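You operate a simulated robot arm through the tools that you are given. There is no shell and no other tool. Be economical: measure what you need, move in short steps, check, and stop when the job is done.

The job below is to be done with a simulated robot arm. You get a single attempt, and the scene is never put back.

TASK
Gauge both tiles on the shim board; roll the thicker to within 2 mm of the thinner.
Fine: the thinner stays as it is; use the hand roller; gauge and roller go back.

It is judged by the outcome, as a careful person would: the job done as asked, and still so three seconds after it is handed in. It fails if anything else is knocked over, pushed out of place, dropped, spilled or broken.

THE ROBOT
A 7-joint arm with a two-finger parallel gripper, fixed in place. Base frame: the origin is at the foot of the arm, x ahead of it, y to its left, z up. Lengths are in cm, angles in rad, forces in N, time in s.
With the tool pointing down near the work surface it reaches from about 24 to 68 cm from the base axis. Its first joint turns from -1.152 to 1.152 rad. Payload 2.4 kg.
The TCP is the grasp point between the finger pads, 3 cm short of the fingertips. In the tool frame z runs along the fingers and y along their closing line. Largest opening 9.4 cm; finger width 2.8, thickness 1; the body of the gripper, 5 by 9.6 cm, starts 5.5 cm behind the TCP.
Orientation is that of the tool frame in the base frame, as a unit quaternion [w, x, y, z]. With the fingers straight down and closing along the base's y, the tool's x points along the base's -x, its y along +y and its z along -z.

THE INTERFACE
- The arm moves only by the tool nudge_tool. Its argument "steps" is a list of rows, each an object (a shift or turn left out is 0, a gripper value left out holds the last) with "delta_pos": the shift along the tool's x, y, z in cm, a list of three; "rot": the turn, a rotation vector about the tool's x, y, z in rad, a list of three. In form: [{"delta_pos": [x, y, z], "rot": [wx, wy, wz]}, ...]. A call has 1 to 8 rows; each row shifts and turns the commanded pose from where the row before left it, along the tool's axes as they then stand. "claw" is the opening, from 0 (shut) to 1 (fully open), set as the call begins (left out, the last holds). Each row takes 0.2 s and may step no farther than 5 cm and 0.15 rad from the row before; otherwise, or with a gripper value out of range, the whole call is refused. Where a pose cannot be reached the arm comes as near as it can. A force on the tool above 70 N (or 10 N above the force at the start of the call, whichever is more), or a blocked arm, ends the call early, and 0.2 s more pass. The fingers move at their own pace (about 15.3 cm/s each) and stop on an object; they squeeze with about 34 N. The grip force told is the motor's: it shows also when the fingers shut on nothing. Time passes only in rows, and 0.2 s behind the last, so rows that do not move let the fingers close. The reply holds the time, the measured pose of the TCP, the force on the tool along the base axes, the opening and the grip force, in the units named above and with some noise.
- Cameras (640 x 400 px; columns grow to the right, rows downward): "scene" is fixed at [5.78, 48.52, 144.79]; the picture's right is [-0.49, -0.87, 0.00], its down [-0.57, 0.32, -0.76] and it looks along [0.66, -0.37, -0.65] (base axes); focal length 342 px, centre (320, 200). "wrist" rides on the gripper at [7.6, 1.4, -10.2] in the tool frame; the picture's right is [-0.18, 0.98, 0.00], its down [-0.75, -0.14, -0.64] and it looks along [-0.63, -0.12, 0.77] (tool axes); focal length 243 px, centre (320, 200). There is no depth. A picture from a camera that has moved, and an enlarged one, comes with that camera's place and axes in the base frame and with its lens. The place of the scene camera against the robot may be out by one fixed shift of up to 2.5 cm in any direction.
- capture(camera): a new picture of that camera. No time passes.
- zoom(camera, box): a new picture of the part [left, top, right, bottom] of that camera's present view, enlarged. No time passes.
- sign_off(): hands the job in; it is judged then, once.

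Go step by step. Nothing tells you positions but the pictures and the camera data: compare them with the known pose of the tool, close in by small moves and look again before you grip or let go. The budget is 120 turns and 68 pictures, counting those below and the enlarged ones. Unless the task says otherwise, let go and move clear before handing in, and close with one line.

The tools are called after ">>>" as a command line: name --argument value ..., lists and objects as JSON in quotes. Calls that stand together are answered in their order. nudge_tool: Moves the arm, as the interface text tells. Its arguments: {"type":"object","properties":{"steps":{"type":"array"},"claw":{"type":"number"}},"required":["steps"]} The other tools are called the same way: capture (camera) takes a picture; zoom (camera, box) takes an enlarged picture of a part of a camera's view; sign_off () hands the job in.

At the start:

```text
clock: 0.0
eef_pos: [31.23, 6.93, 108.62]
orientation: [0.0, 0.0, 1.0, 0.0]
force: [0.8, 0.1, -0.6]
finger_gap: 9.43
gripper_force: 0.1
```

scene: 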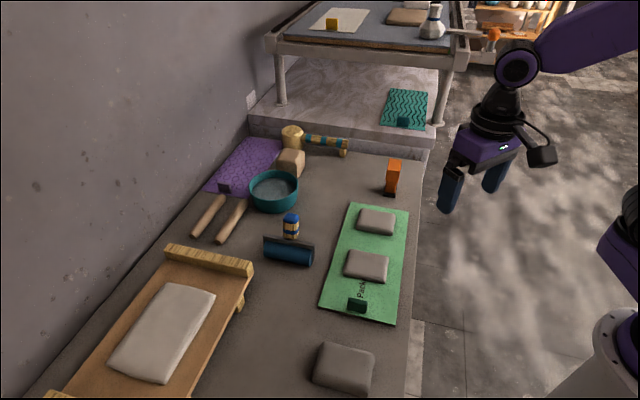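
wrist: 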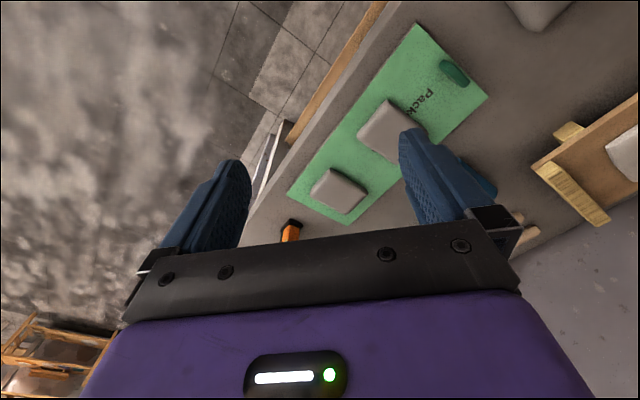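

I see a green board with two grey tiles and printed lettering, an orange item that may be the gauge, and a dark blue cylinder that may be the roller. I'll zoom in to identify things before moving.

>>> zoom --camera "scene" --box '[300, 150, 440, 330]'

>>> zoom --camera "scene" --box '[180, 110, 360, 280]'

>>> zoom --camera "scene" --box '[40, 230, 420, 400]'

>>> zoom --camera "scene" --box '[260, 0, 500, 150]'

```text
2.22 times, centred on (370, 240) of scene
camera zoom: at [5.78, 48.52, 144.79], right [-0.49, -0.87, 0.0], down [-0.57, 0.32, -0.76], along [0.66, -0.37, -0.65], focal length 760 px, centre (209, 111)
```

zoom: 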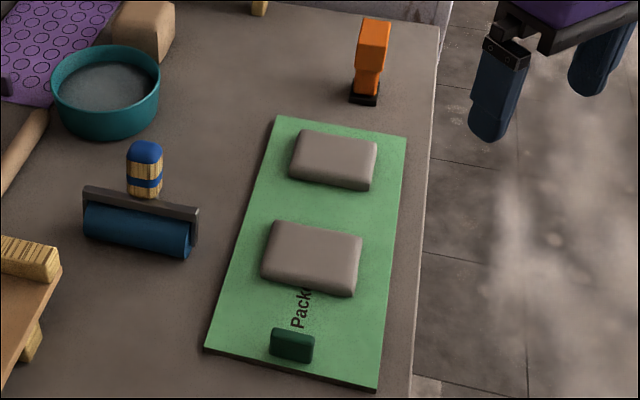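

```text
2.35 times, centred on (270, 195) of scene
camera zoom: at [5.78, 48.52, 144.79], right [-0.49, -0.87, 0.0], down [-0.57, 0.32, -0.76], along [0.66, -0.37, -0.65], focal length 805 px, centre (438, 212)
```

zoom: 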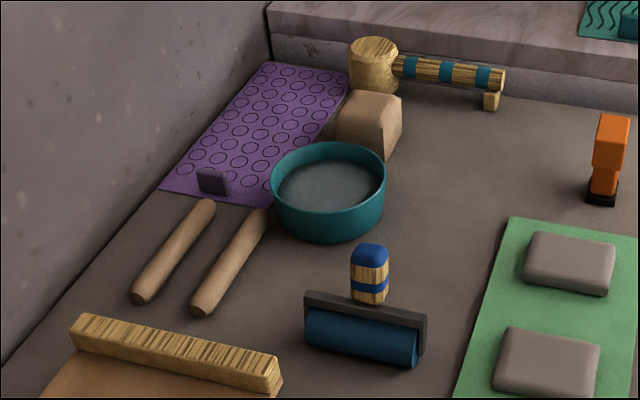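

```text
1.68 times, centred on (230, 315) of scene
camera zoom: at [5.78, 48.52, 144.79], right [-0.49, -0.87, 0.0], down [-0.57, 0.32, -0.76], along [0.66, -0.37, -0.65], focal length 576 px, centre (472, 6)
```

zoom: 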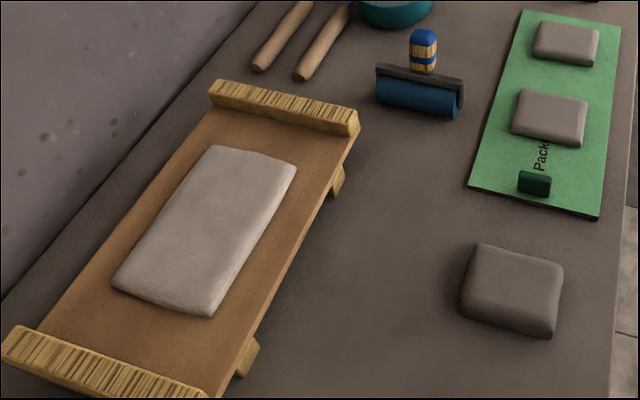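

```text
2.67 times, centred on (380, 75) of scene
camera zoom: at [5.78, 48.52, 144.79], right [-0.49, -0.87, 0.0], down [-0.57, 0.32, -0.76], along [0.66, -0.37, -0.65], focal length 912 px, centre (160, 533)
```

zoom: 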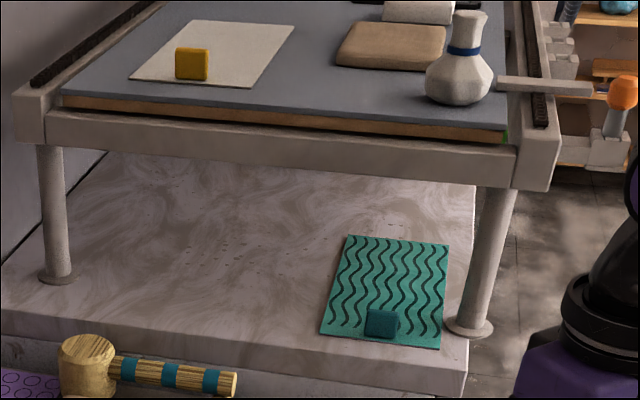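

The green board ("Packer…", i.e. shim) carries tiles at about (55,4) and (44,14). The orange upright gauge is near (62.5,-7) and the roller with its handle near (57,28). I'll move towards the gauge and look with the wrist camera.

>>> nudge_tool --steps '[{"delta_pos": [-3.7, -3, 1.5]}, {"delta_pos": [-3.7, -3, 1.5]}, {"delta_pos": [-3.7, -3, 1.5]}, {"delta_pos": [-3.7, -3, 1.5]}]' --claw 1

>>> capture --camera "wrist"

```text
clock: 1.0
eef_pos: [46.0, -5.27, 102.64]
orientation: [0.0, -0.001, 1.0, 0.001]
force: [0.5, 0.0, 0.4]
finger_gap: 9.4
gripper_force: 0.0
```

```text
61 pictures are left
camera wrist: at [38.55, -3.89, 112.79], right [0.18, 0.98, 0.0], down [0.75, -0.14, 0.64], along [0.63, -0.12, -0.77], focal length 243 px, centre (320, 200)
```

wrist: 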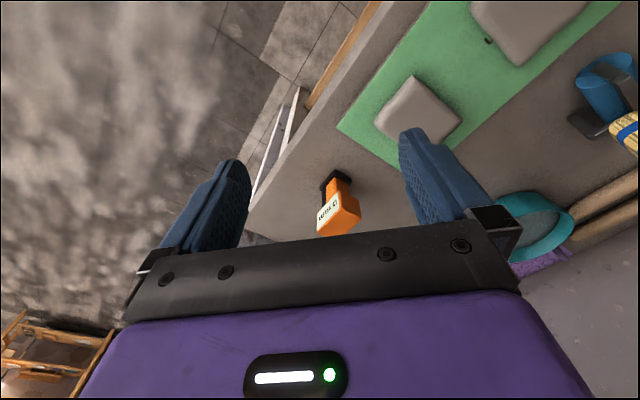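

>>> zoom --camera "wrist" --box '[280, 150, 400, 250]'

>>> zoom --camera "wrist" --box '[540, 40, 640, 170]'

>>> zoom --camera "scene" --box '[370, 145, 420, 205]'

```text
4.00 times, centred on (340, 200) of wrist
camera zoom: at [38.55, -3.89, 112.79], right [0.18, 0.98, 0.0], down [0.75, -0.14, 0.64], along [0.63, -0.12, -0.77], focal length 970 px, centre (240, 200)
```

zoom: 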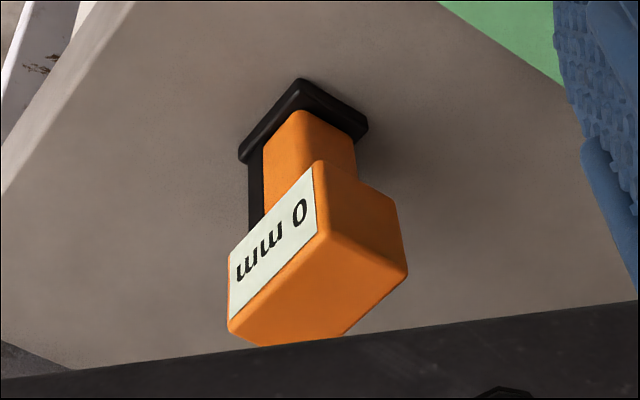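

```text
3.08 times, centred on (590, 105) of wrist
camera zoom: at [38.55, -3.89, 112.79], right [0.18, 0.98, 0.0], down [0.75, -0.14, 0.64], along [0.63, -0.12, -0.77], focal length 746 px, centre (-511, 492)
```

zoom: 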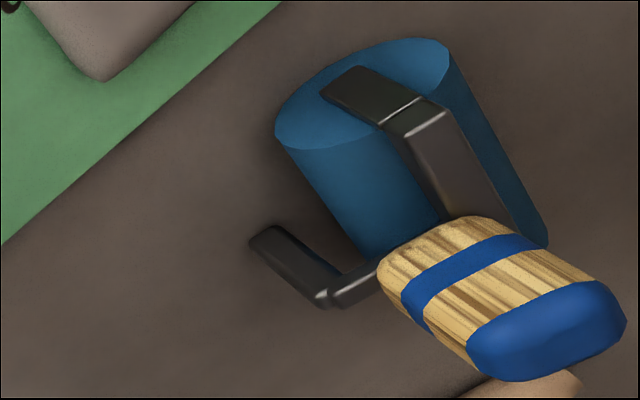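

```text
6.67 times, centred on (395, 175) of scene
camera zoom: at [5.78, 48.52, 144.79], right [-0.49, -0.87, 0.0], down [-0.57, 0.32, -0.76], along [0.66, -0.37, -0.65], focal length 2280 px, centre (-180, 367)
```

zoom: 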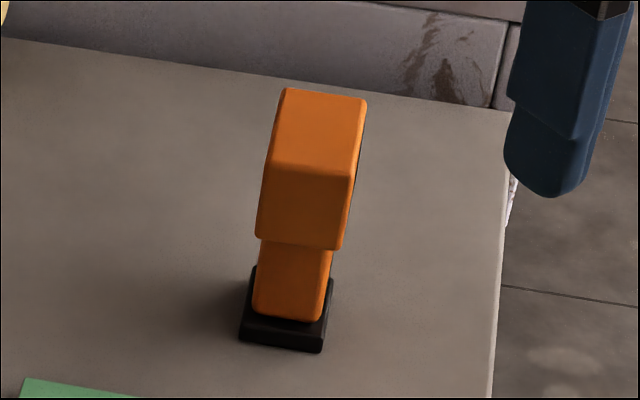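

The gauge is an upright device with a display on its robot-facing side, reading "0 mm". It stands at about (61.8,-5.8), turned 45°. I'll move closer and yaw 45° so the fingers close on its sides and the wrist camera still sees the display.

>>> nudge_tool --steps '[{"delta_pos": [-5, 0, 0]}, {"delta_pos": [-5, 0, 0]}, {"rot": [0, 0, -0.1309]}, {"rot": [0, 0, -0.1309]}, {"rot": [0, 0, -0.1309]}, {"rot": [0, 0, -0.1309]}, {"rot": [0, 0, -0.1309]}, {"rot": [0, 0, -0.1309]}]'

>>> capture --camera "wrist"

```text
clock: 2.8
eef_pos: [56.07, -5.25, 102.59]
orientation: [0.0, -0.385, 0.923, 0.0]
force: [0.7, 0.3, -0.4]
finger_gap: 9.39
gripper_force: 0.0
```

```text
57 pictures are left
camera wrist: at [49.75, -9.69, 112.86], right [-0.57, 0.82, 0.0], down [0.63, 0.43, 0.64], along [0.53, 0.36, -0.77], focal length 243 px, centre (320, 200)
```

wrist: 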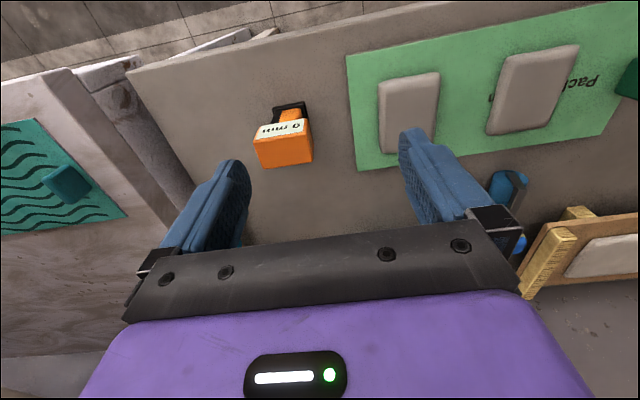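

The wrist camera agrees: gauge centre (61.9,-5.85), top about 90. I'll move above it with the fingertips still clear.

>>> nudge_tool --steps '[{"delta_pos": [-1.83, -2.28, 2]}, {"delta_pos": [-1.83, -2.28, 2]}, {"delta_pos": [0, 0, 1.6]}]'

>>> capture --camera "wrist"

>>> zoom --camera "scene" --box '[340, 100, 480, 210]'

```text
clock: 3.6
eef_pos: [61.87, -5.79, 96.88]
orientation: [0.0, -0.383, 0.924, 0.0]
force: [-0.3, -0.1, -0.4]
finger_gap: 9.39
gripper_force: 0.1
```

```text
56 pictures are left
camera wrist: at [55.6, -10.25, 107.27], right [-0.56, 0.83, 0.0], down [0.63, 0.43, 0.64], along [0.53, 0.36, -0.77], focal length 243 px, centre (320, 200)
```

wrist: 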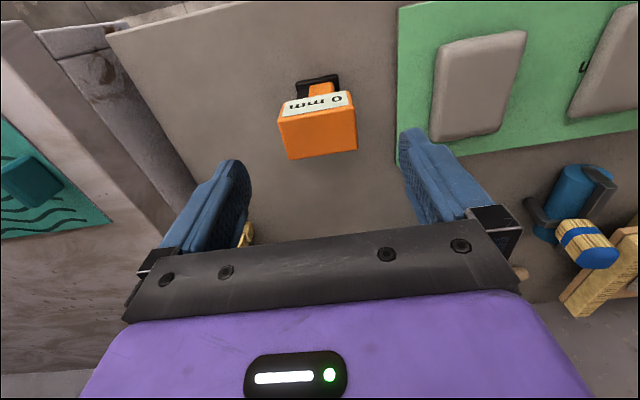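

```text
3.64 times, centred on (410, 155) of scene
camera zoom: at [5.78, 48.52, 144.79], right [-0.49, -0.87, 0.0], down [-0.57, 0.32, -0.76], along [0.66, -0.37, -0.65], focal length 1244 px, centre (-7, 364)
```

zoom: 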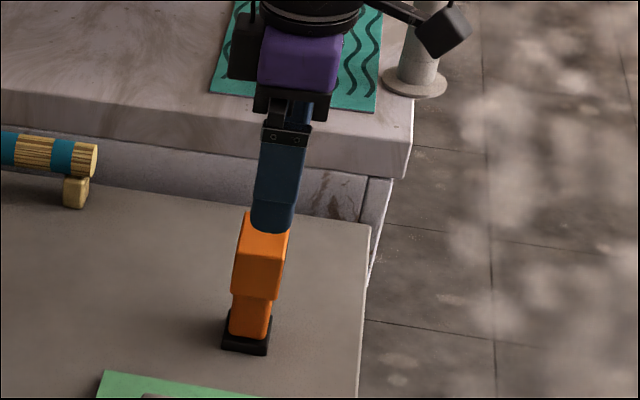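

Aligned over the gauge head. I'll lower so the pads straddle the head and close.

>>> nudge_tool --steps '[{"delta_pos": [0, 0, 3]}, {"delta_pos": [0, 0, 3]}, {"delta_pos": [0, 0, 2]}]'

>>> nudge_tool --steps '[{}, {}, {}]' --claw 0

>>> capture --camera "wrist"

```text
clock: 4.4
eef_pos: [61.81, -5.84, 88.94]
orientation: [0.0, -0.382, 0.924, 0.0]
force: [0.4, 0.5, 0.2]
finger_gap: 9.43
gripper_force: 0.0
```

```text
clock: 5.2
eef_pos: [61.89, -5.79, 88.98]
orientation: [0.0, -0.383, 0.924, 0.0]
force: [0.5, -0.5, -0.2]
finger_gap: 6.16
gripper_force: 33.7
```

```text
54 pictures are left
camera wrist: at [55.57, -10.21, 99.28], right [-0.56, 0.83, 0.0], down [0.63, 0.43, 0.64], along [0.53, 0.36, -0.77], focal length 243 px, centre (320, 200)
```

wrist: 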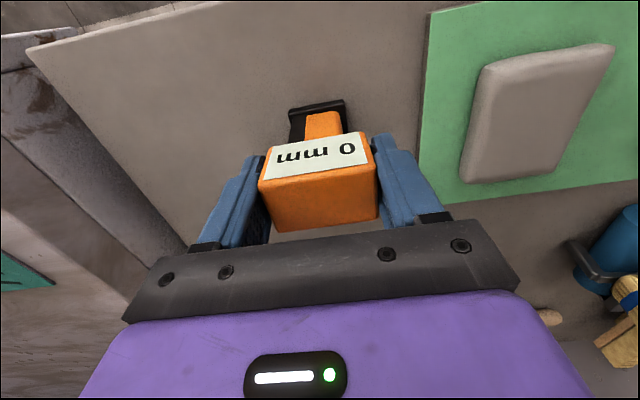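

Gripped cleanly (head 6.1 cm wide), and the display still reads 0 mm. I'll lift and carry it above the nearer-to-gauge tile A at about (52.4,6.0).

>>> nudge_tool --steps '[{"delta_pos": [0, 0, -3]}, {"delta_pos": [0, 0, -3]}, {"delta_pos": [-0.55, 5, 0]}, {"delta_pos": [-0.55, 5, 0]}, {"delta_pos": [-0.55, 4.95, 0]}]'

>>> capture --camera "wrist"

>>> zoom --camera "scene" --box '[310, 130, 450, 330]'

```text
refused: row 3 steps farther than a row can; nothing moved
```

```text
53 pictures are left
camera wrist: at [55.57, -10.21, 99.28], right [-0.56, 0.83, 0.0], down [0.63, 0.43, 0.64], along [0.53, 0.36, -0.77], focal length 243 px, centre (320, 200)
```

wrist: 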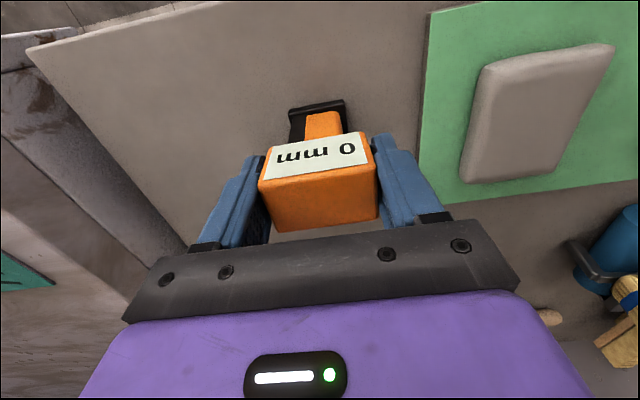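

```text
2.00 times, centred on (380, 230) of scene
camera zoom: at [5.78, 48.52, 144.79], right [-0.49, -0.87, 0.0], down [-0.57, 0.32, -0.76], along [0.66, -0.37, -0.65], focal length 684 px, centre (200, 140)
```

zoom: 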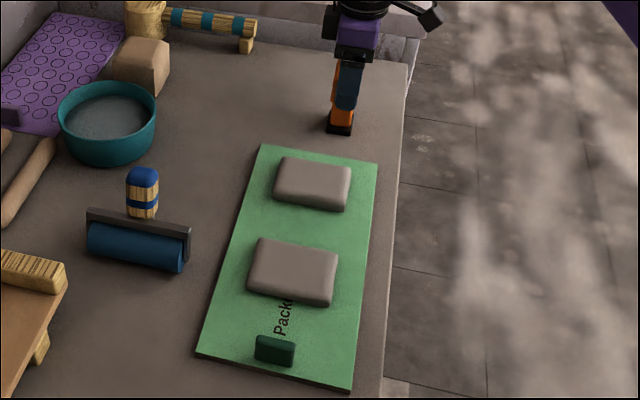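

The row was slightly too long; nothing moved. I'll repeat with shorter rows.

>>> nudge_tool --steps '[{"delta_pos": [0, 0, -3]}, {"delta_pos": [0, 0, -3]}, {"delta_pos": [-0.42, 3.74, 0]}, {"delta_pos": [-0.42, 3.74, 0]}, {"delta_pos": [-0.42, 3.74, 0]}, {"delta_pos": [-0.42, 3.74, 0]}]'

>>> capture --camera "wrist"

>>> zoom --camera "scene" --box '[310, 130, 450, 330]'

```text
clock: 6.6
eef_pos: [52.31, 6.07, 95.04]
orientation: [0.0, -0.382, 0.924, 0.001]
force: [0.9, 0.2, -0.5]
finger_gap: 6.15
gripper_force: 34.0
```

```text
51 pictures are left
camera wrist: at [46.07, 1.57, 105.29], right [-0.56, 0.83, 0.0], down [0.63, 0.43, 0.64], along [0.53, 0.36, -0.77], focal length 243 px, centre (320, 200)
```

wrist: 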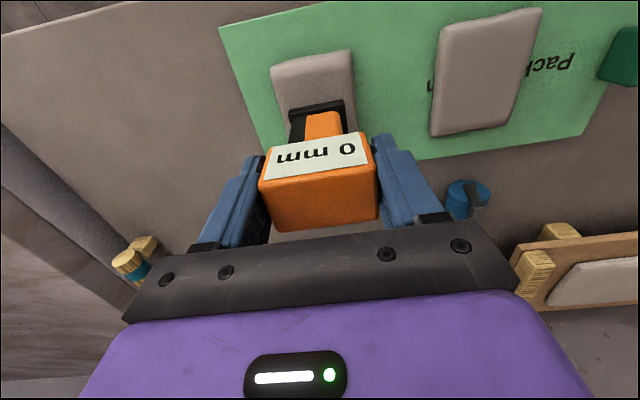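

```text
2.00 times, centred on (380, 230) of scene
camera zoom: at [5.79, 48.52, 144.79], right [-0.49, -0.87, 0.0], down [-0.57, 0.32, -0.76], along [0.66, -0.37, -0.65], focal length 684 px, centre (200, 140)
```

zoom: 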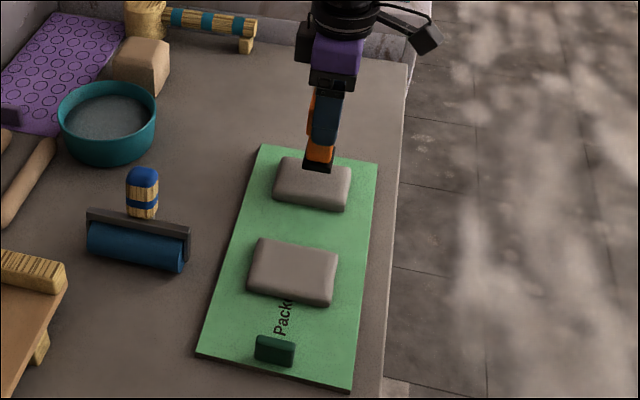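

The gauge foot is over the middle of tile A. I'll lower in small steps, watching force and display.

>>> nudge_tool --steps '[{"delta_pos": [0, 0, 1.2]}, {"delta_pos": [0, 0, 1.0]}]'

>>> zoom --camera "wrist" --box '[220, 40, 420, 240]'

>>> zoom --camera "scene" --box '[340, 170, 420, 250]'

```text
clock: 7.2
eef_pos: [52.5, 5.84, 92.88]
orientation: [0.0, -0.383, 0.924, 0.0]
force: [0.7, 0.0, -0.8]
finger_gap: 6.18
gripper_force: 34.4
```

```text
2.00 times, centred on (320, 140) of wrist
camera zoom: at [46.13, 1.5, 103.06], right [-0.56, 0.83, 0.0], down [0.63, 0.43, 0.64], along [0.53, 0.36, -0.77], focal length 485 px, centre (320, 320)
```

zoom: 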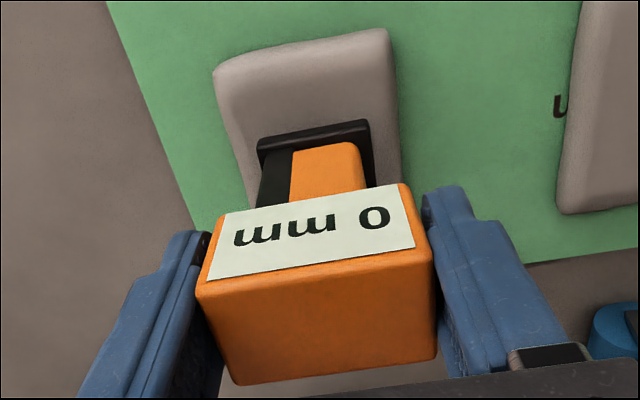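

```text
5.00 times, centred on (380, 210) of scene
camera zoom: at [5.78, 48.52, 144.79], right [-0.49, -0.87, 0.0], down [-0.57, 0.32, -0.76], along [0.66, -0.37, -0.65], focal length 1710 px, centre (20, 150)
```

zoom: 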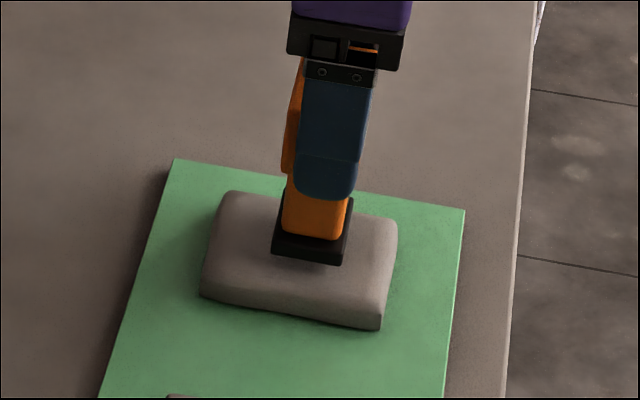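

Still just above the tile. I'll continue down in small steps.

>>> nudge_tool --steps '[{"delta_pos": [0, 0, 0.3]}, {"delta_pos": [0, 0, 0.3]}]'

```text
clock: 7.8
eef_pos: [52.34, 6.0, 92.15]
orientation: [-0.001, -0.382, 0.924, 0.0]
force: [-0.6, -0.8, -0.4]
finger_gap: 6.15
gripper_force: 33.7
```

>>> nudge_tool --steps '[{"delta_pos": [0, 0, 0.2]}]'

>>> nudge_tool --steps '[{"delta_pos": [0, 0, 0.2]}]'

>>> zoom --camera "wrist" --box '[220, 40, 420, 240]'

```text
clock: 8.2
eef_pos: [52.42, 5.89, 92.08]
orientation: [0.001, -0.382, 0.924, 0.0]
force: [0.2, 0.2, -0.7]
finger_gap: 6.18
gripper_force: 34.3
```

```text
clock: 8.6
eef_pos: [52.41, 5.8, 91.79]
orientation: [-0.001, -0.383, 0.924, 0.0]
force: [-0.7, -0.5, 1.3]
finger_gap: 6.18
gripper_force: 34.6
```

```text
2.00 times, centred on (320, 140) of wrist
camera zoom: at [46.11, 1.5, 102.07], right [-0.56, 0.83, 0.0], down [0.63, 0.43, 0.64], along [0.53, 0.36, -0.77], focal length 485 px, centre (320, 320)
```

zoom: 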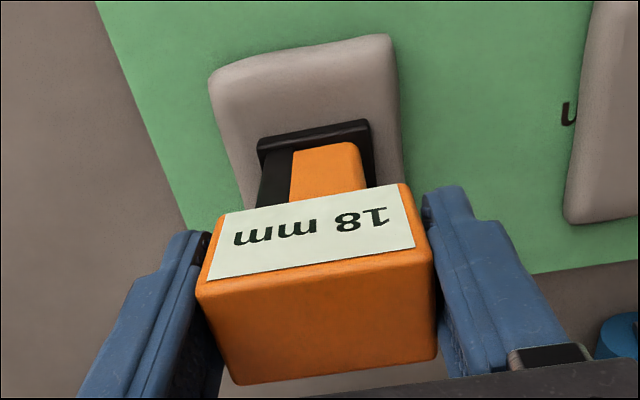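

Tile A reads 18 mm. I'll lift and move to tile B at about (42.6,16.0).

>>> nudge_tool --steps '[{"delta_pos": [0, 0, -2]}, {"delta_pos": [0, 0, -1.5]}, {"delta_pos": [0, 4.7, 0]}, {"delta_pos": [0, 4.7, 0]}, {"delta_pos": [-0.2, 4.7, 0]}]'

>>> capture --camera "wrist"

>>> zoom --camera "scene" --box '[320, 190, 430, 330]'

```text
clock: 9.8
eef_pos: [42.61, 16.04, 95.33]
orientation: [0.0, -0.382, 0.924, 0.0]
force: [0.2, -0.6, -0.4]
finger_gap: 6.18
gripper_force: 34.0
```

```text
46 pictures are left
camera wrist: at [36.34, 11.58, 105.57], right [-0.56, 0.83, 0.0], down [0.63, 0.43, 0.64], along [0.53, 0.36, -0.77], focal length 243 px, centre (320, 200)
```

wrist: 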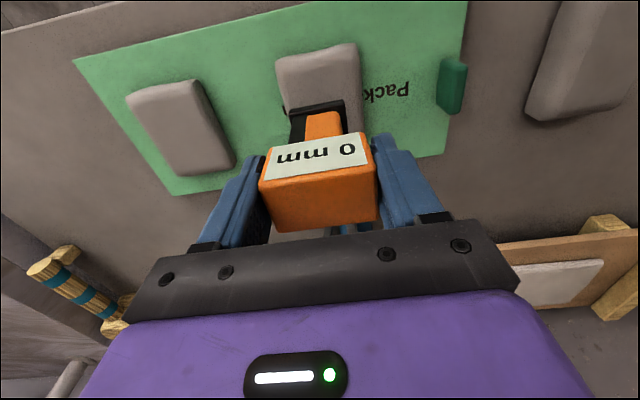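

```text
2.86 times, centred on (375, 260) of scene
camera zoom: at [5.79, 48.52, 144.79], right [-0.49, -0.87, 0.0], down [-0.57, 0.32, -0.76], along [0.66, -0.37, -0.65], focal length 977 px, centre (163, 29)
```

zoom: 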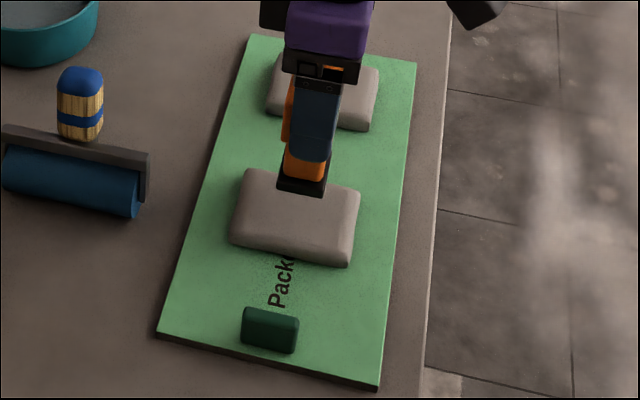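

Centred over tile B. I'll lower in careful steps.

>>> nudge_tool --steps '[{"delta_pos": [0, 0, 0.7]}, {"delta_pos": [0, 0, 0.6]}]'

>>> nudge_tool --steps '[{"delta_pos": [0, 0, 0.3]}]'

>>> nudge_tool --steps '[{"delta_pos": [0, 0, 0.25]}]'

>>> zoom --camera "wrist" --box '[220, 40, 420, 240]'

```text
clock: 10.4
eef_pos: [42.63, 16.06, 94.05]
orientation: [0.0, -0.384, 0.923, 0.0]
force: [-0.2, 0.0, -0.2]
finger_gap: 6.18
gripper_force: 33.6
```

```text
clock: 10.8
eef_pos: [42.7, 16.09, 93.72]
orientation: [0.0, -0.383, 0.924, 0.0]
force: [0.6, -0.7, -0.9]
finger_gap: 6.17
gripper_force: 33.7
```

```text
clock: 11.2
eef_pos: [42.69, 16.08, 93.51]
orientation: [-0.001, -0.383, 0.924, -0.001]
force: [0.1, 0.5, -1.9]
finger_gap: 6.17
gripper_force: 33.9
```

```text
2.00 times, centred on (320, 140) of wrist
camera zoom: at [36.36, 11.62, 103.77], right [-0.56, 0.83, 0.0], down [0.63, 0.43, 0.64], along [0.53, 0.36, -0.77], focal length 485 px, centre (320, 320)
```

zoom: 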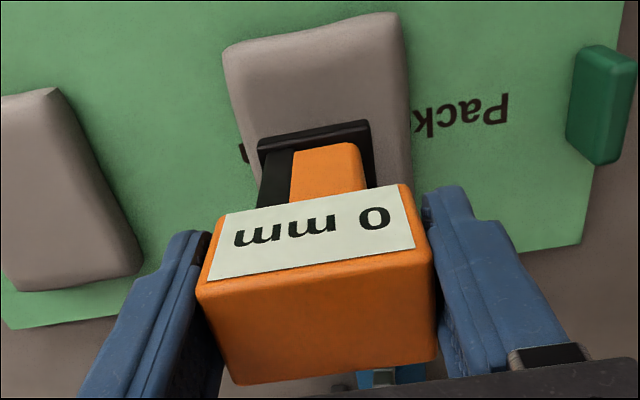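

>>> nudge_tool --steps '[{"delta_pos": [0, 0, 0.25]}]'

>>> nudge_tool --steps '[{"delta_pos": [0, 0, 0.25]}]'

>>> zoom --camera "wrist" --box '[220, 40, 420, 240]'

```text
clock: 11.6
eef_pos: [42.6, 16.19, 93.21]
orientation: [0.0, -0.383, 0.924, 0.0]
force: [0.7, 0.2, -0.4]
finger_gap: 6.19
gripper_force: 34.0
```

```text
clock: 12.0
eef_pos: [42.59, 16.09, 92.95]
orientation: [0.0, -0.382, 0.924, 0.0]
force: [-1.0, -0.4, -0.7]
finger_gap: 6.16
gripper_force: 33.9
```

```text
2.00 times, centred on (320, 140) of wrist
camera zoom: at [36.31, 11.61, 103.23], right [-0.56, 0.83, 0.0], down [0.63, 0.43, 0.64], along [0.53, 0.36, -0.77], focal length 485 px, centre (320, 320)
```

zoom: 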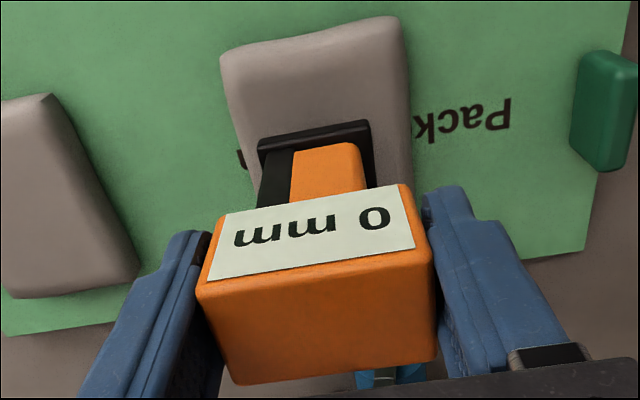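

>>> nudge_tool --steps '[{"delta_pos": [0, 0, 0.2]}]'

>>> nudge_tool --steps '[{"delta_pos": [0, 0, 0.2]}]'

>>> zoom --camera "wrist" --box '[220, 40, 420, 240]'

```text
clock: 12.4
eef_pos: [42.56, 16.03, 92.81]
orientation: [-0.001, -0.382, 0.924, -0.001]
force: [0.7, 0.6, -1.0]
finger_gap: 6.15
gripper_force: 34.5
```

```text
clock: 12.8
eef_pos: [42.66, 16.01, 92.53]
orientation: [0.0, -0.383, 0.924, 0.0]
force: [0.2, -0.4, -0.5]
finger_gap: 6.18
gripper_force: 33.7
```

```text
2.00 times, centred on (320, 140) of wrist
camera zoom: at [36.32, 11.62, 102.84], right [-0.56, 0.83, 0.0], down [0.63, 0.43, 0.64], along [0.53, 0.36, -0.77], focal length 485 px, centre (320, 320)
```

zoom: 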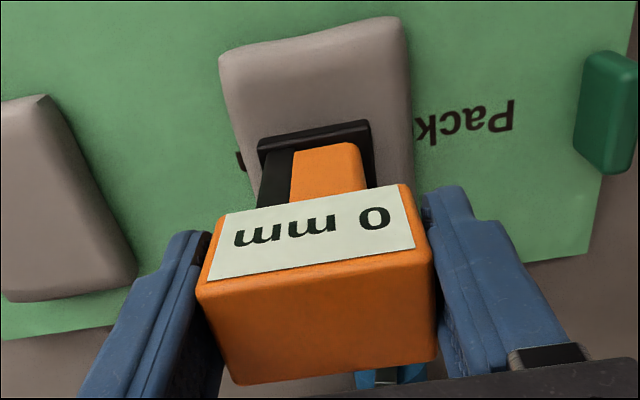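

>>> nudge_tool --steps '[{"delta_pos": [0, 0, 0.2]}]'

>>> nudge_tool --steps '[{"delta_pos": [0, 0, 0.2]}]'

>>> zoom --camera "wrist" --box '[220, 40, 420, 240]'

```text
clock: 13.2
eef_pos: [42.67, 16.03, 92.38]
orientation: [0.0, -0.383, 0.924, 0.0]
force: [0.0, -0.9, -0.7]
finger_gap: 6.15
gripper_force: 33.9
```

```text
clock: 13.6
eef_pos: [42.64, 16.01, 92.13]
orientation: [0.0, -0.382, 0.924, -0.001]
force: [0.2, 0.2, -1.4]
finger_gap: 6.16
gripper_force: 33.8
```

```text
2.00 times, centred on (320, 140) of wrist
camera zoom: at [36.34, 11.61, 102.41], right [-0.56, 0.83, 0.0], down [0.63, 0.43, 0.64], along [0.53, 0.36, -0.77], focal length 485 px, centre (320, 320)
```

zoom: 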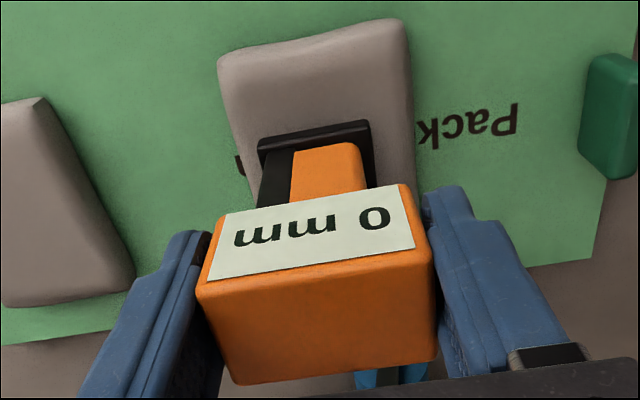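

>>> nudge_tool --steps '[{"delta_pos": [0, 0, 0.2]}]'

>>> nudge_tool --steps '[{"delta_pos": [0, 0, 0.2]}]'

>>> zoom --camera "wrist" --box '[220, 40, 420, 240]'

```text
clock: 14.0
eef_pos: [42.74, 15.97, 91.89]
orientation: [0.0, -0.382, 0.924, -0.001]
force: [-0.5, -0.3, -1.4]
finger_gap: 6.18
gripper_force: 33.8
```

```text
clock: 14.4
eef_pos: [42.56, 16.03, 91.81]
orientation: [0.0, -0.382, 0.924, 0.0]
force: [0.1, -0.9, 0.3]
finger_gap: 6.16
gripper_force: 34.0
```

```text
2.00 times, centred on (320, 140) of wrist
camera zoom: at [36.33, 11.61, 102.01], right [-0.56, 0.83, 0.0], down [0.63, 0.43, 0.64], along [0.53, 0.36, -0.77], focal length 485 px, centre (320, 320)
```

zoom: 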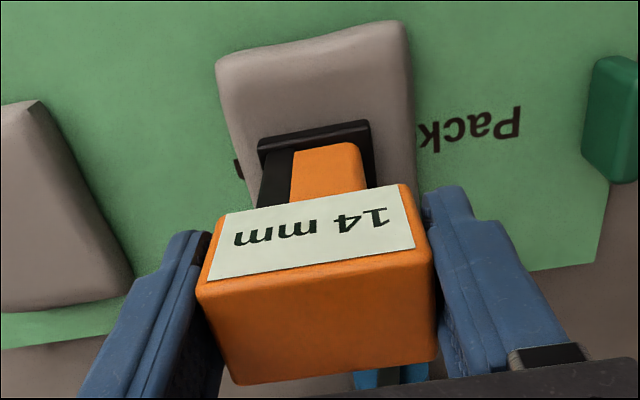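

Tile B reads 14 mm, so tile A (18 mm) is the thicker and gets rolled to about 14–15 mm. First I'll take the gauge back to its spot at (61.87,-5.8).

>>> nudge_tool --steps '[{"delta_pos": [0, 0, -4.2]}, {"delta_pos": [0.26, -4.15, 0]}, {"delta_pos": [0.26, -4.15, 0]}, {"delta_pos": [0.26, -4.15, 0]}, {"delta_pos": [0.26, -4.15, 0]}, {"delta_pos": [0.26, -4.15, 0]}, {"delta_pos": [0.26, -4.15, 0]}, {"delta_pos": [0.26, -4.15, 0]}]'

>>> nudge_tool --steps '[{"delta_pos": [0, 0, 2.5]}, {"delta_pos": [0, 0, 2.5]}, {"delta_pos": [0, 0, 1.2]}]'

```text
clock: 16.2
eef_pos: [61.77, -6.08, 95.81]
orientation: [0.0, -0.382, 0.924, 0.001]
force: [-0.4, -0.6, -0.4]
finger_gap: 6.16
gripper_force: 33.7
```

```text
clock: 17.0
eef_pos: [61.74, -5.77, 89.79]
orientation: [0.0, -0.382, 0.924, 0.001]
force: [0.5, 0.8, -1.5]
finger_gap: 6.14
gripper_force: 34.0
```

>>> nudge_tool --steps '[{"delta_pos": [0, 0, 0.5]}]'

>>> nudge_tool --steps '[{"delta_pos": [0, 0, 0.2]}]'

>>> nudge_tool --steps '[{"delta_pos": [0, 0, 0.1]}]'

```text
clock: 17.4
eef_pos: [61.95, -5.85, 89.2]
orientation: [0.0, -0.383, 0.924, 0.0]
force: [0.5, 0.0, 0.2]
finger_gap: 6.18
gripper_force: 34.1
```

```text
clock: 17.8
eef_pos: [61.88, -5.69, 89.08]
orientation: [0.0, -0.383, 0.924, -0.001]
force: [0.3, -0.3, -0.6]
finger_gap: 6.18
gripper_force: 33.8
```

```text
clock: 18.2
eef_pos: [61.84, -5.78, 89.06]
orientation: [0.0, -0.384, 0.924, -0.001]
force: [-1.1, -0.7, 4.1]
finger_gap: 6.16
gripper_force: 34.0
```

Contact (4 N) at the original height. I'll open, rise clear and look.

>>> nudge_tool --steps '[{}, {}, {"delta_pos": [0, 0, -3]}, {"delta_pos": [0, 0, -4]}, {"delta_pos": [0, 0, -4]}]' --claw 1

>>> capture --camera "wrist"

```text
clock: 19.4
eef_pos: [61.7, -5.87, 100.0]
orientation: [-0.001, -0.383, 0.924, 0.0]
force: [0.3, -0.9, -0.1]
finger_gap: 9.4
gripper_force: 0.0
```

```text
39 pictures are left
camera wrist: at [55.52, -10.23, 110.24], right [-0.56, 0.83, 0.0], down [0.63, 0.43, 0.64], along [0.53, 0.36, -0.77], focal length 243 px, centre (320, 200)
```

wrist: 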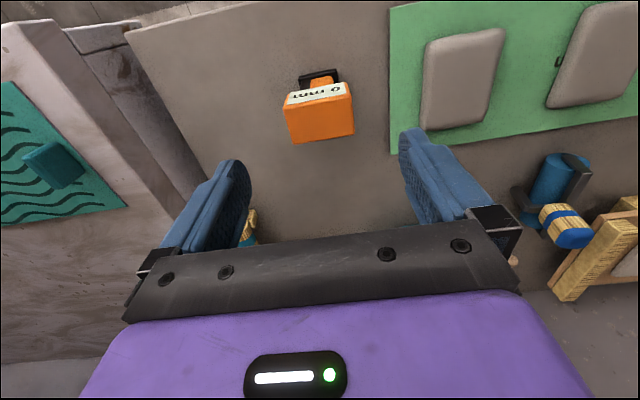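

The gauge is back standing where it was. Next I'll move over towards the roller for a closer look.

>>> nudge_tool --steps '[{"delta_pos": [-2.24, 3.8, -0.7]}, {"delta_pos": [-2.24, 3.8, -0.7]}, {"delta_pos": [-2.24, 3.8, -0.7]}, {"delta_pos": [-2.24, 3.8, -0.7]}, {"delta_pos": [-2.24, 3.8, -0.7]}, {"delta_pos": [-2.24, 3.8, -0.7]}, {"delta_pos": [-2.24, 3.8, -0.7]}]'

>>> capture --camera "wrist"

```text
clock: 21.0
eef_pos: [54.21, 24.14, 104.86]
orientation: [0.0, -0.381, 0.924, 0.0]
force: [0.7, 0.0, -0.2]
finger_gap: 9.37
gripper_force: 0.2
```

```text
38 pictures are left
camera wrist: at [47.9, 19.65, 115.13], right [-0.56, 0.83, 0.0], down [0.63, 0.43, 0.64], along [0.53, 0.36, -0.77], focal length 243 px, centre (320, 200)
```

wrist: 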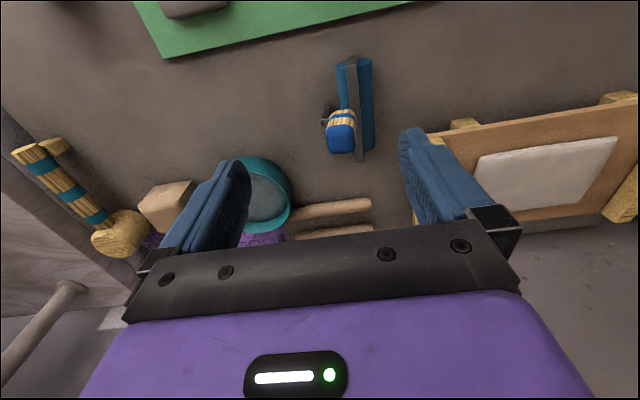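

>>> zoom --camera "wrist" --box '[290, 40, 410, 180]'

>>> zoom --camera "scene" --box '[250, 200, 330, 275]'

```text
2.86 times, centred on (350, 110) of wrist
camera zoom: at [47.9, 19.65, 115.13], right [-0.56, 0.83, 0.0], down [0.63, 0.43, 0.64], along [0.53, 0.36, -0.77], focal length 693 px, centre (234, 457)
```

zoom: 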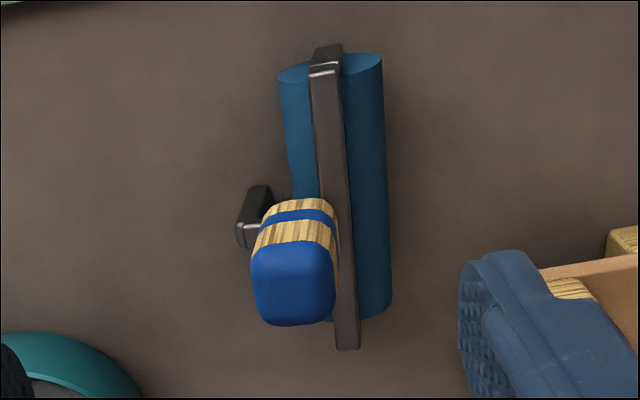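

```text
5.33 times, centred on (290, 238) of scene
camera zoom: at [5.79, 48.52, 144.79], right [-0.49, -0.87, 0.0], down [-0.57, 0.32, -0.76], along [0.66, -0.37, -0.65], focal length 1824 px, centre (480, 0)
```

zoom: 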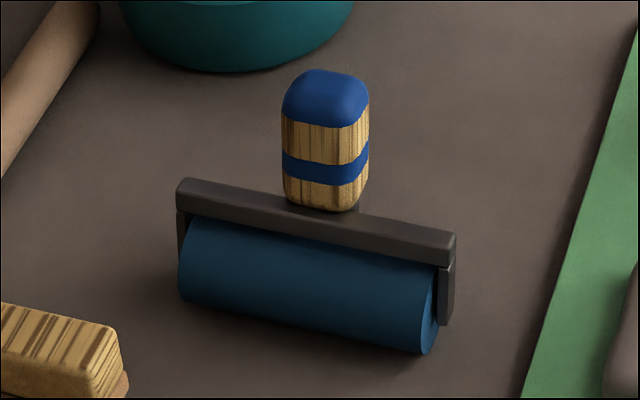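

The roller's axis is parallel to the tool x, and its handle stands upright at about (56.9,28.4), top about 90. It has a small leg on the board side, so I'll need a slight tilt when rolling. I'll move above the handle.

>>> nudge_tool --steps '[{"delta_pos": [-2.5, 0.55, 3]}, {"delta_pos": [-2.45, 0.55, 3]}, {"delta_pos": [0, 0, 2.5]}]'

>>> capture --camera "wrist"

>>> zoom --camera "scene" --box '[230, 170, 350, 280]'

```text
clock: 21.8
eef_pos: [56.85, 28.43, 96.31]
orientation: [-0.001, -0.383, 0.924, 0.0]
force: [0.2, -0.5, -0.9]
finger_gap: 9.42
gripper_force: 0.0
```

```text
35 pictures are left
camera wrist: at [50.57, 24.0, 106.57], right [-0.56, 0.83, 0.0], down [0.63, 0.43, 0.64], along [0.53, 0.36, -0.77], focal length 243 px, centre (320, 200)
```

wrist: 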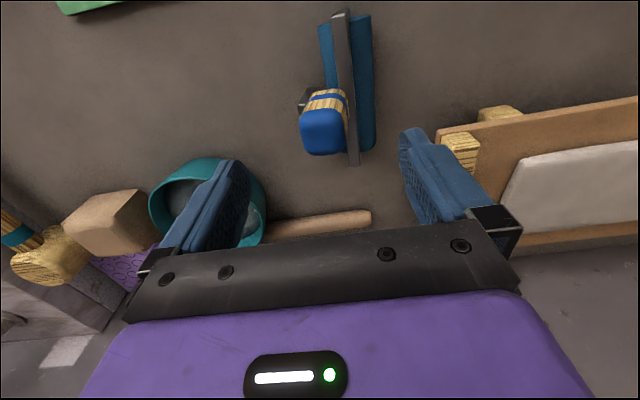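

```text
3.64 times, centred on (290, 225) of scene
camera zoom: at [5.78, 48.53, 144.79], right [-0.49, -0.87, 0.0], down [-0.57, 0.32, -0.76], along [0.66, -0.37, -0.65], focal length 1244 px, centre (429, 109)
```

zoom: 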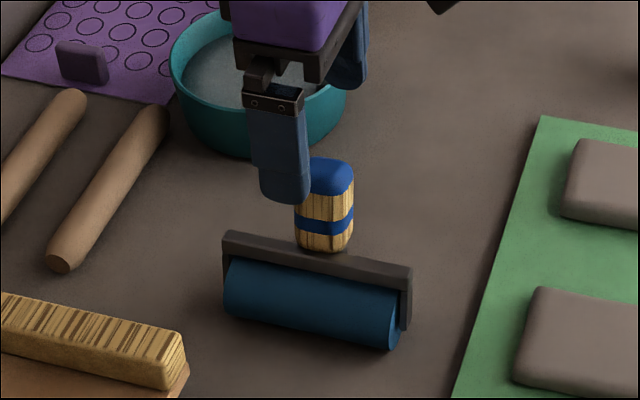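

Handle centred under the tool. I'll lower to z≈88.8 (tips just above the frame bar) and look before closing.

>>> nudge_tool --steps '[{"delta_pos": [0, 0, 2.5]}, {"delta_pos": [0, 0, 2.5]}, {"delta_pos": [0, 0, 2.4]}]'

>>> capture --camera "wrist"

>>> zoom --camera "scene" --box '[240, 190, 340, 280]'

```text
clock: 22.6
eef_pos: [56.89, 28.45, 88.85]
orientation: [0.0, -0.382, 0.924, 0.0]
force: [0.0, 0.9, -0.3]
finger_gap: 9.38
gripper_force: 0.0
```

```text
33 pictures are left
camera wrist: at [50.6, 23.99, 99.16], right [-0.56, 0.83, 0.0], down [0.63, 0.43, 0.64], along [0.53, 0.36, -0.77], focal length 243 px, centre (320, 200)
```

wrist: 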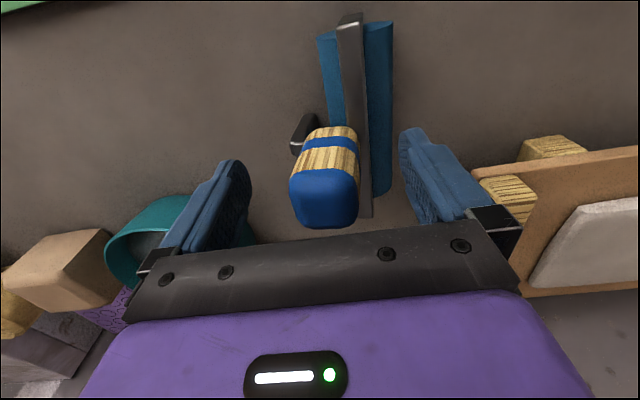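

```text
4.44 times, centred on (290, 235) of scene
camera zoom: at [5.78, 48.52, 144.79], right [-0.49, -0.87, 0.0], down [-0.57, 0.32, -0.76], along [0.66, -0.37, -0.65], focal length 1520 px, centre (453, 44)
```

zoom: 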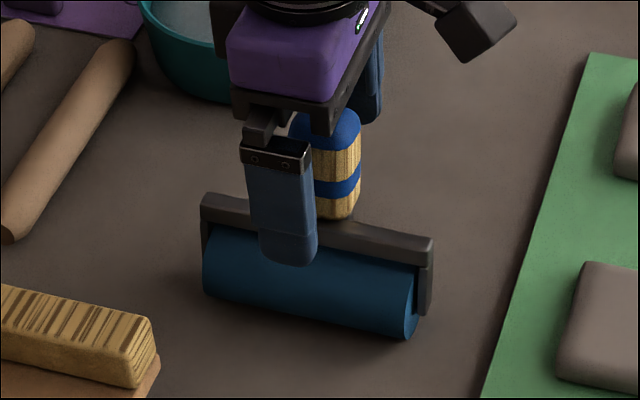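

Handle sits slightly toward the camera side of the pads. I'll shift 0.6 cm along tool x and close.

>>> nudge_tool --steps '[{"delta_pos": [0.6, 0.1, 0]}]'

>>> nudge_tool --steps '[{}, {}, {}]' --claw 0

>>> capture --camera "wrist"

>>> zoom --camera "scene" --box '[240, 190, 340, 280]'

```text
clock: 23.0
eef_pos: [56.37, 28.11, 89.01]
orientation: [0.001, -0.383, 0.924, 0.0]
force: [0.2, -0.4, -0.1]
finger_gap: 9.39
gripper_force: 0.0
```

```text
clock: 23.8
eef_pos: [56.43, 28.16, 89.0]
orientation: [0.001, -0.383, 0.924, 0.001]
force: [2.5, 1.4, 9.7]
finger_gap: 3.61
gripper_force: 33.6
```

```text
31 pictures are left
camera wrist: at [50.1, 23.67, 99.23], right [-0.56, 0.83, 0.0], down [0.63, 0.43, 0.64], along [0.53, 0.36, -0.77], focal length 243 px, centre (320, 200)
```

wrist: 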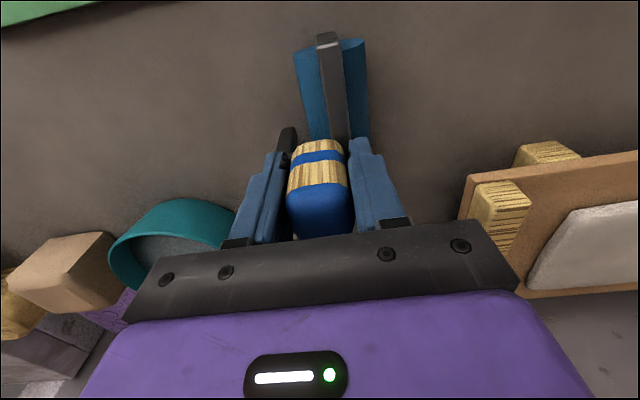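

```text
4.44 times, centred on (290, 235) of scene
camera zoom: at [5.77, 48.52, 144.79], right [-0.49, -0.87, 0.0], down [-0.57, 0.32, -0.76], along [0.66, -0.37, -0.65], focal length 1520 px, centre (453, 44)
```

zoom: 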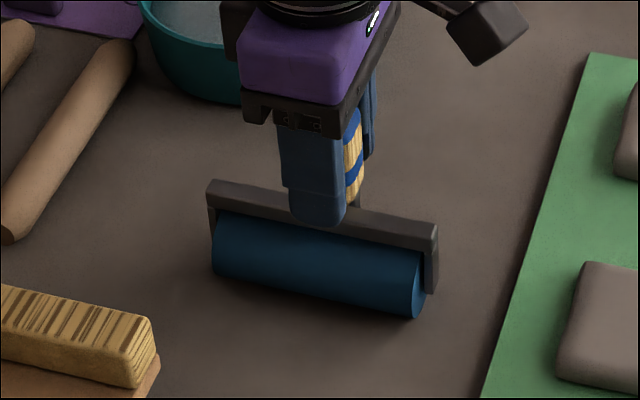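

The grip closed on the handle (3.6 cm), but the roller seems to have rocked onto its leg. I'll lift it and look closely.

>>> nudge_tool --steps '[{"delta_pos": [0, 0, -3]}, {"delta_pos": [0, 0, -3]}, {}]'

>>> zoom --camera "wrist" --box '[230, 20, 420, 240]'

>>> zoom --camera "scene" --box '[240, 180, 340, 270]'

```text
clock: 24.6
eef_pos: [56.32, 27.97, 94.82]
orientation: [0.0, -0.383, 0.924, 0.0]
force: [0.3, -0.3, -2.7]
finger_gap: 3.61
gripper_force: 34.2
```

```text
1.82 times, centred on (325, 130) of wrist
camera zoom: at [50.09, 23.58, 105.2], right [-0.56, 0.83, 0.0], down [0.63, 0.43, 0.64], along [0.53, 0.36, -0.77], focal length 441 px, centre (311, 327)
```

zoom: 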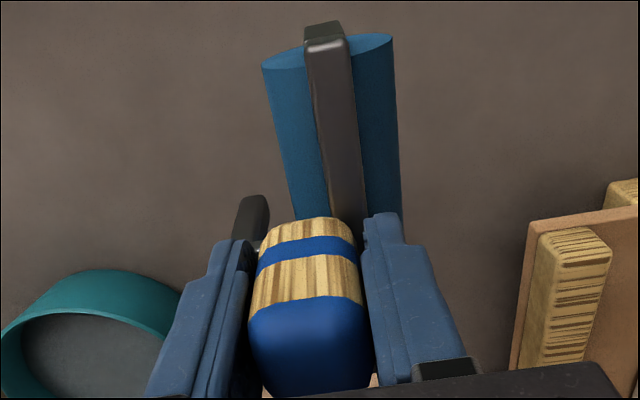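

```text
4.44 times, centred on (290, 225) of scene
camera zoom: at [5.79, 48.53, 144.79], right [-0.49, -0.87, 0.0], down [-0.57, 0.32, -0.76], along [0.66, -0.37, -0.65], focal length 1520 px, centre (453, 89)
```

zoom: 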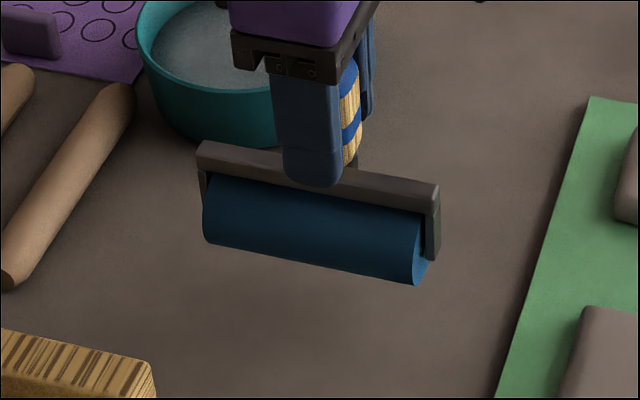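

The handle is held upright with the cylinder about 1.4 cm to the tool's +y side; the roller just slid sideways 1.4 cm on gripping (home TCP ≈ (55.4,29.1)). I'll lift, carry it over tile A, then tilt 0.2 rad to raise the leg.

>>> nudge_tool --steps '[{"delta_pos": [0, 0, -3.5]}, {"delta_pos": [3.06, -2.14, 0]}, {"delta_pos": [3.06, -2.14, 0]}, {"delta_pos": [3.06, -2.14, 0]}, {"delta_pos": [3.06, -2.14, 0]}, {"delta_pos": [3.06, -2.14, 0]}, {"delta_pos": [3.06, -2.14, 0]}]'

>>> nudge_tool --steps '[{"rot": [0.1, 0, 0]}, {"rot": [0.1, 0, 0]}, {}]'

>>> capture --camera "wrist"

>>> zoom --camera "scene" --box '[300, 130, 440, 320]'

```text
clock: 26.2
eef_pos: [52.4, 5.94, 98.51]
orientation: [0.0, -0.383, 0.924, -0.001]
force: [0.1, 0.4, -3.0]
finger_gap: 3.62
gripper_force: 33.9
```

```text
clock: 27.0
eef_pos: [52.47, 6.02, 98.51]
orientation: [0.039, -0.381, 0.919, -0.093]
force: [0.1, -0.6, -2.5]
finger_gap: 3.63
gripper_force: 33.7
```

```text
27 pictures are left
camera wrist: at [44.79, 2.98, 108.26], right [-0.55, 0.81, -0.2], down [0.54, 0.53, 0.66], along [0.64, 0.26, -0.73], focal length 243 px, centre (320, 200)
```

wrist: 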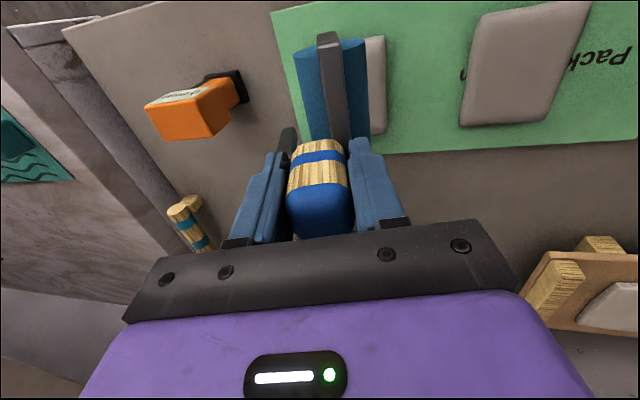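

```text
2.11 times, centred on (370, 225) of scene
camera zoom: at [5.79, 48.52, 144.79], right [-0.49, -0.87, 0.0], down [-0.57, 0.32, -0.76], along [0.66, -0.37, -0.65], focal length 720 px, centre (215, 147)
```

zoom: 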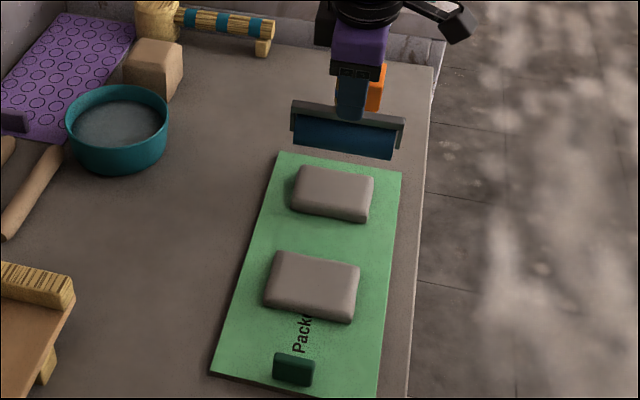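

Roller is over tile A with the leg tilted up. I'll lower it to just above the expected contact.

>>> nudge_tool --steps '[{"delta_pos": [0, 0.6, 2.7]}, {"delta_pos": [0, 0.94, 2.9]}, {}]'

>>> zoom --camera "scene" --box '[320, 160, 430, 260]'

>>> zoom --camera "wrist" --box '[230, 20, 420, 240]'

```text
clock: 27.8
eef_pos: [52.11, 6.21, 92.55]
orientation: [0.039, -0.381, 0.919, -0.092]
force: [0.4, 0.9, -2.6]
finger_gap: 3.63
gripper_force: 34.4
```

```text
4.00 times, centred on (375, 210) of scene
camera zoom: at [5.79, 48.52, 144.79], right [-0.49, -0.87, 0.0], down [-0.57, 0.32, -0.76], along [0.66, -0.37, -0.65], focal length 1368 px, centre (100, 160)
```

zoom: 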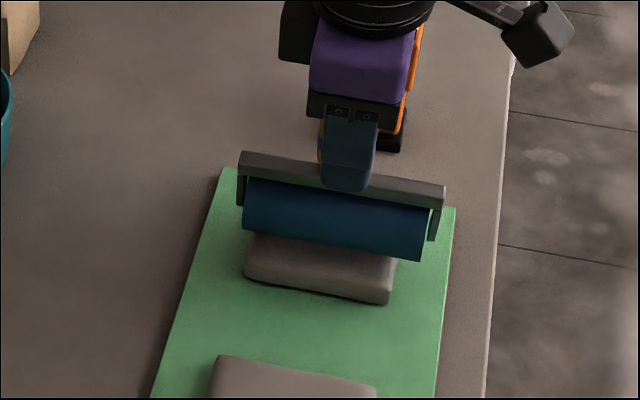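

```text
1.82 times, centred on (325, 130) of wrist
camera zoom: at [44.45, 3.23, 102.39], right [-0.55, 0.81, -0.2], down [0.54, 0.52, 0.66], along [0.64, 0.26, -0.73], focal length 441 px, centre (311, 327)
```

zoom: 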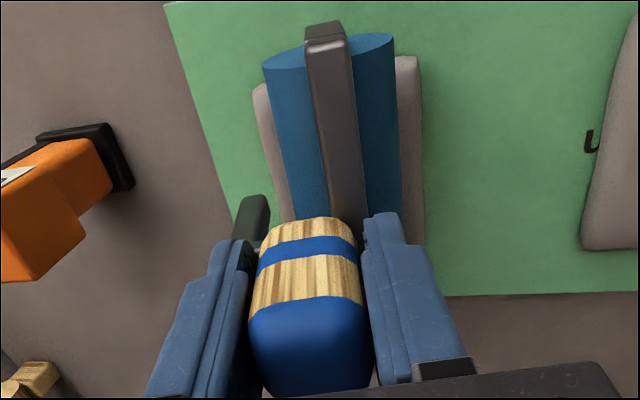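

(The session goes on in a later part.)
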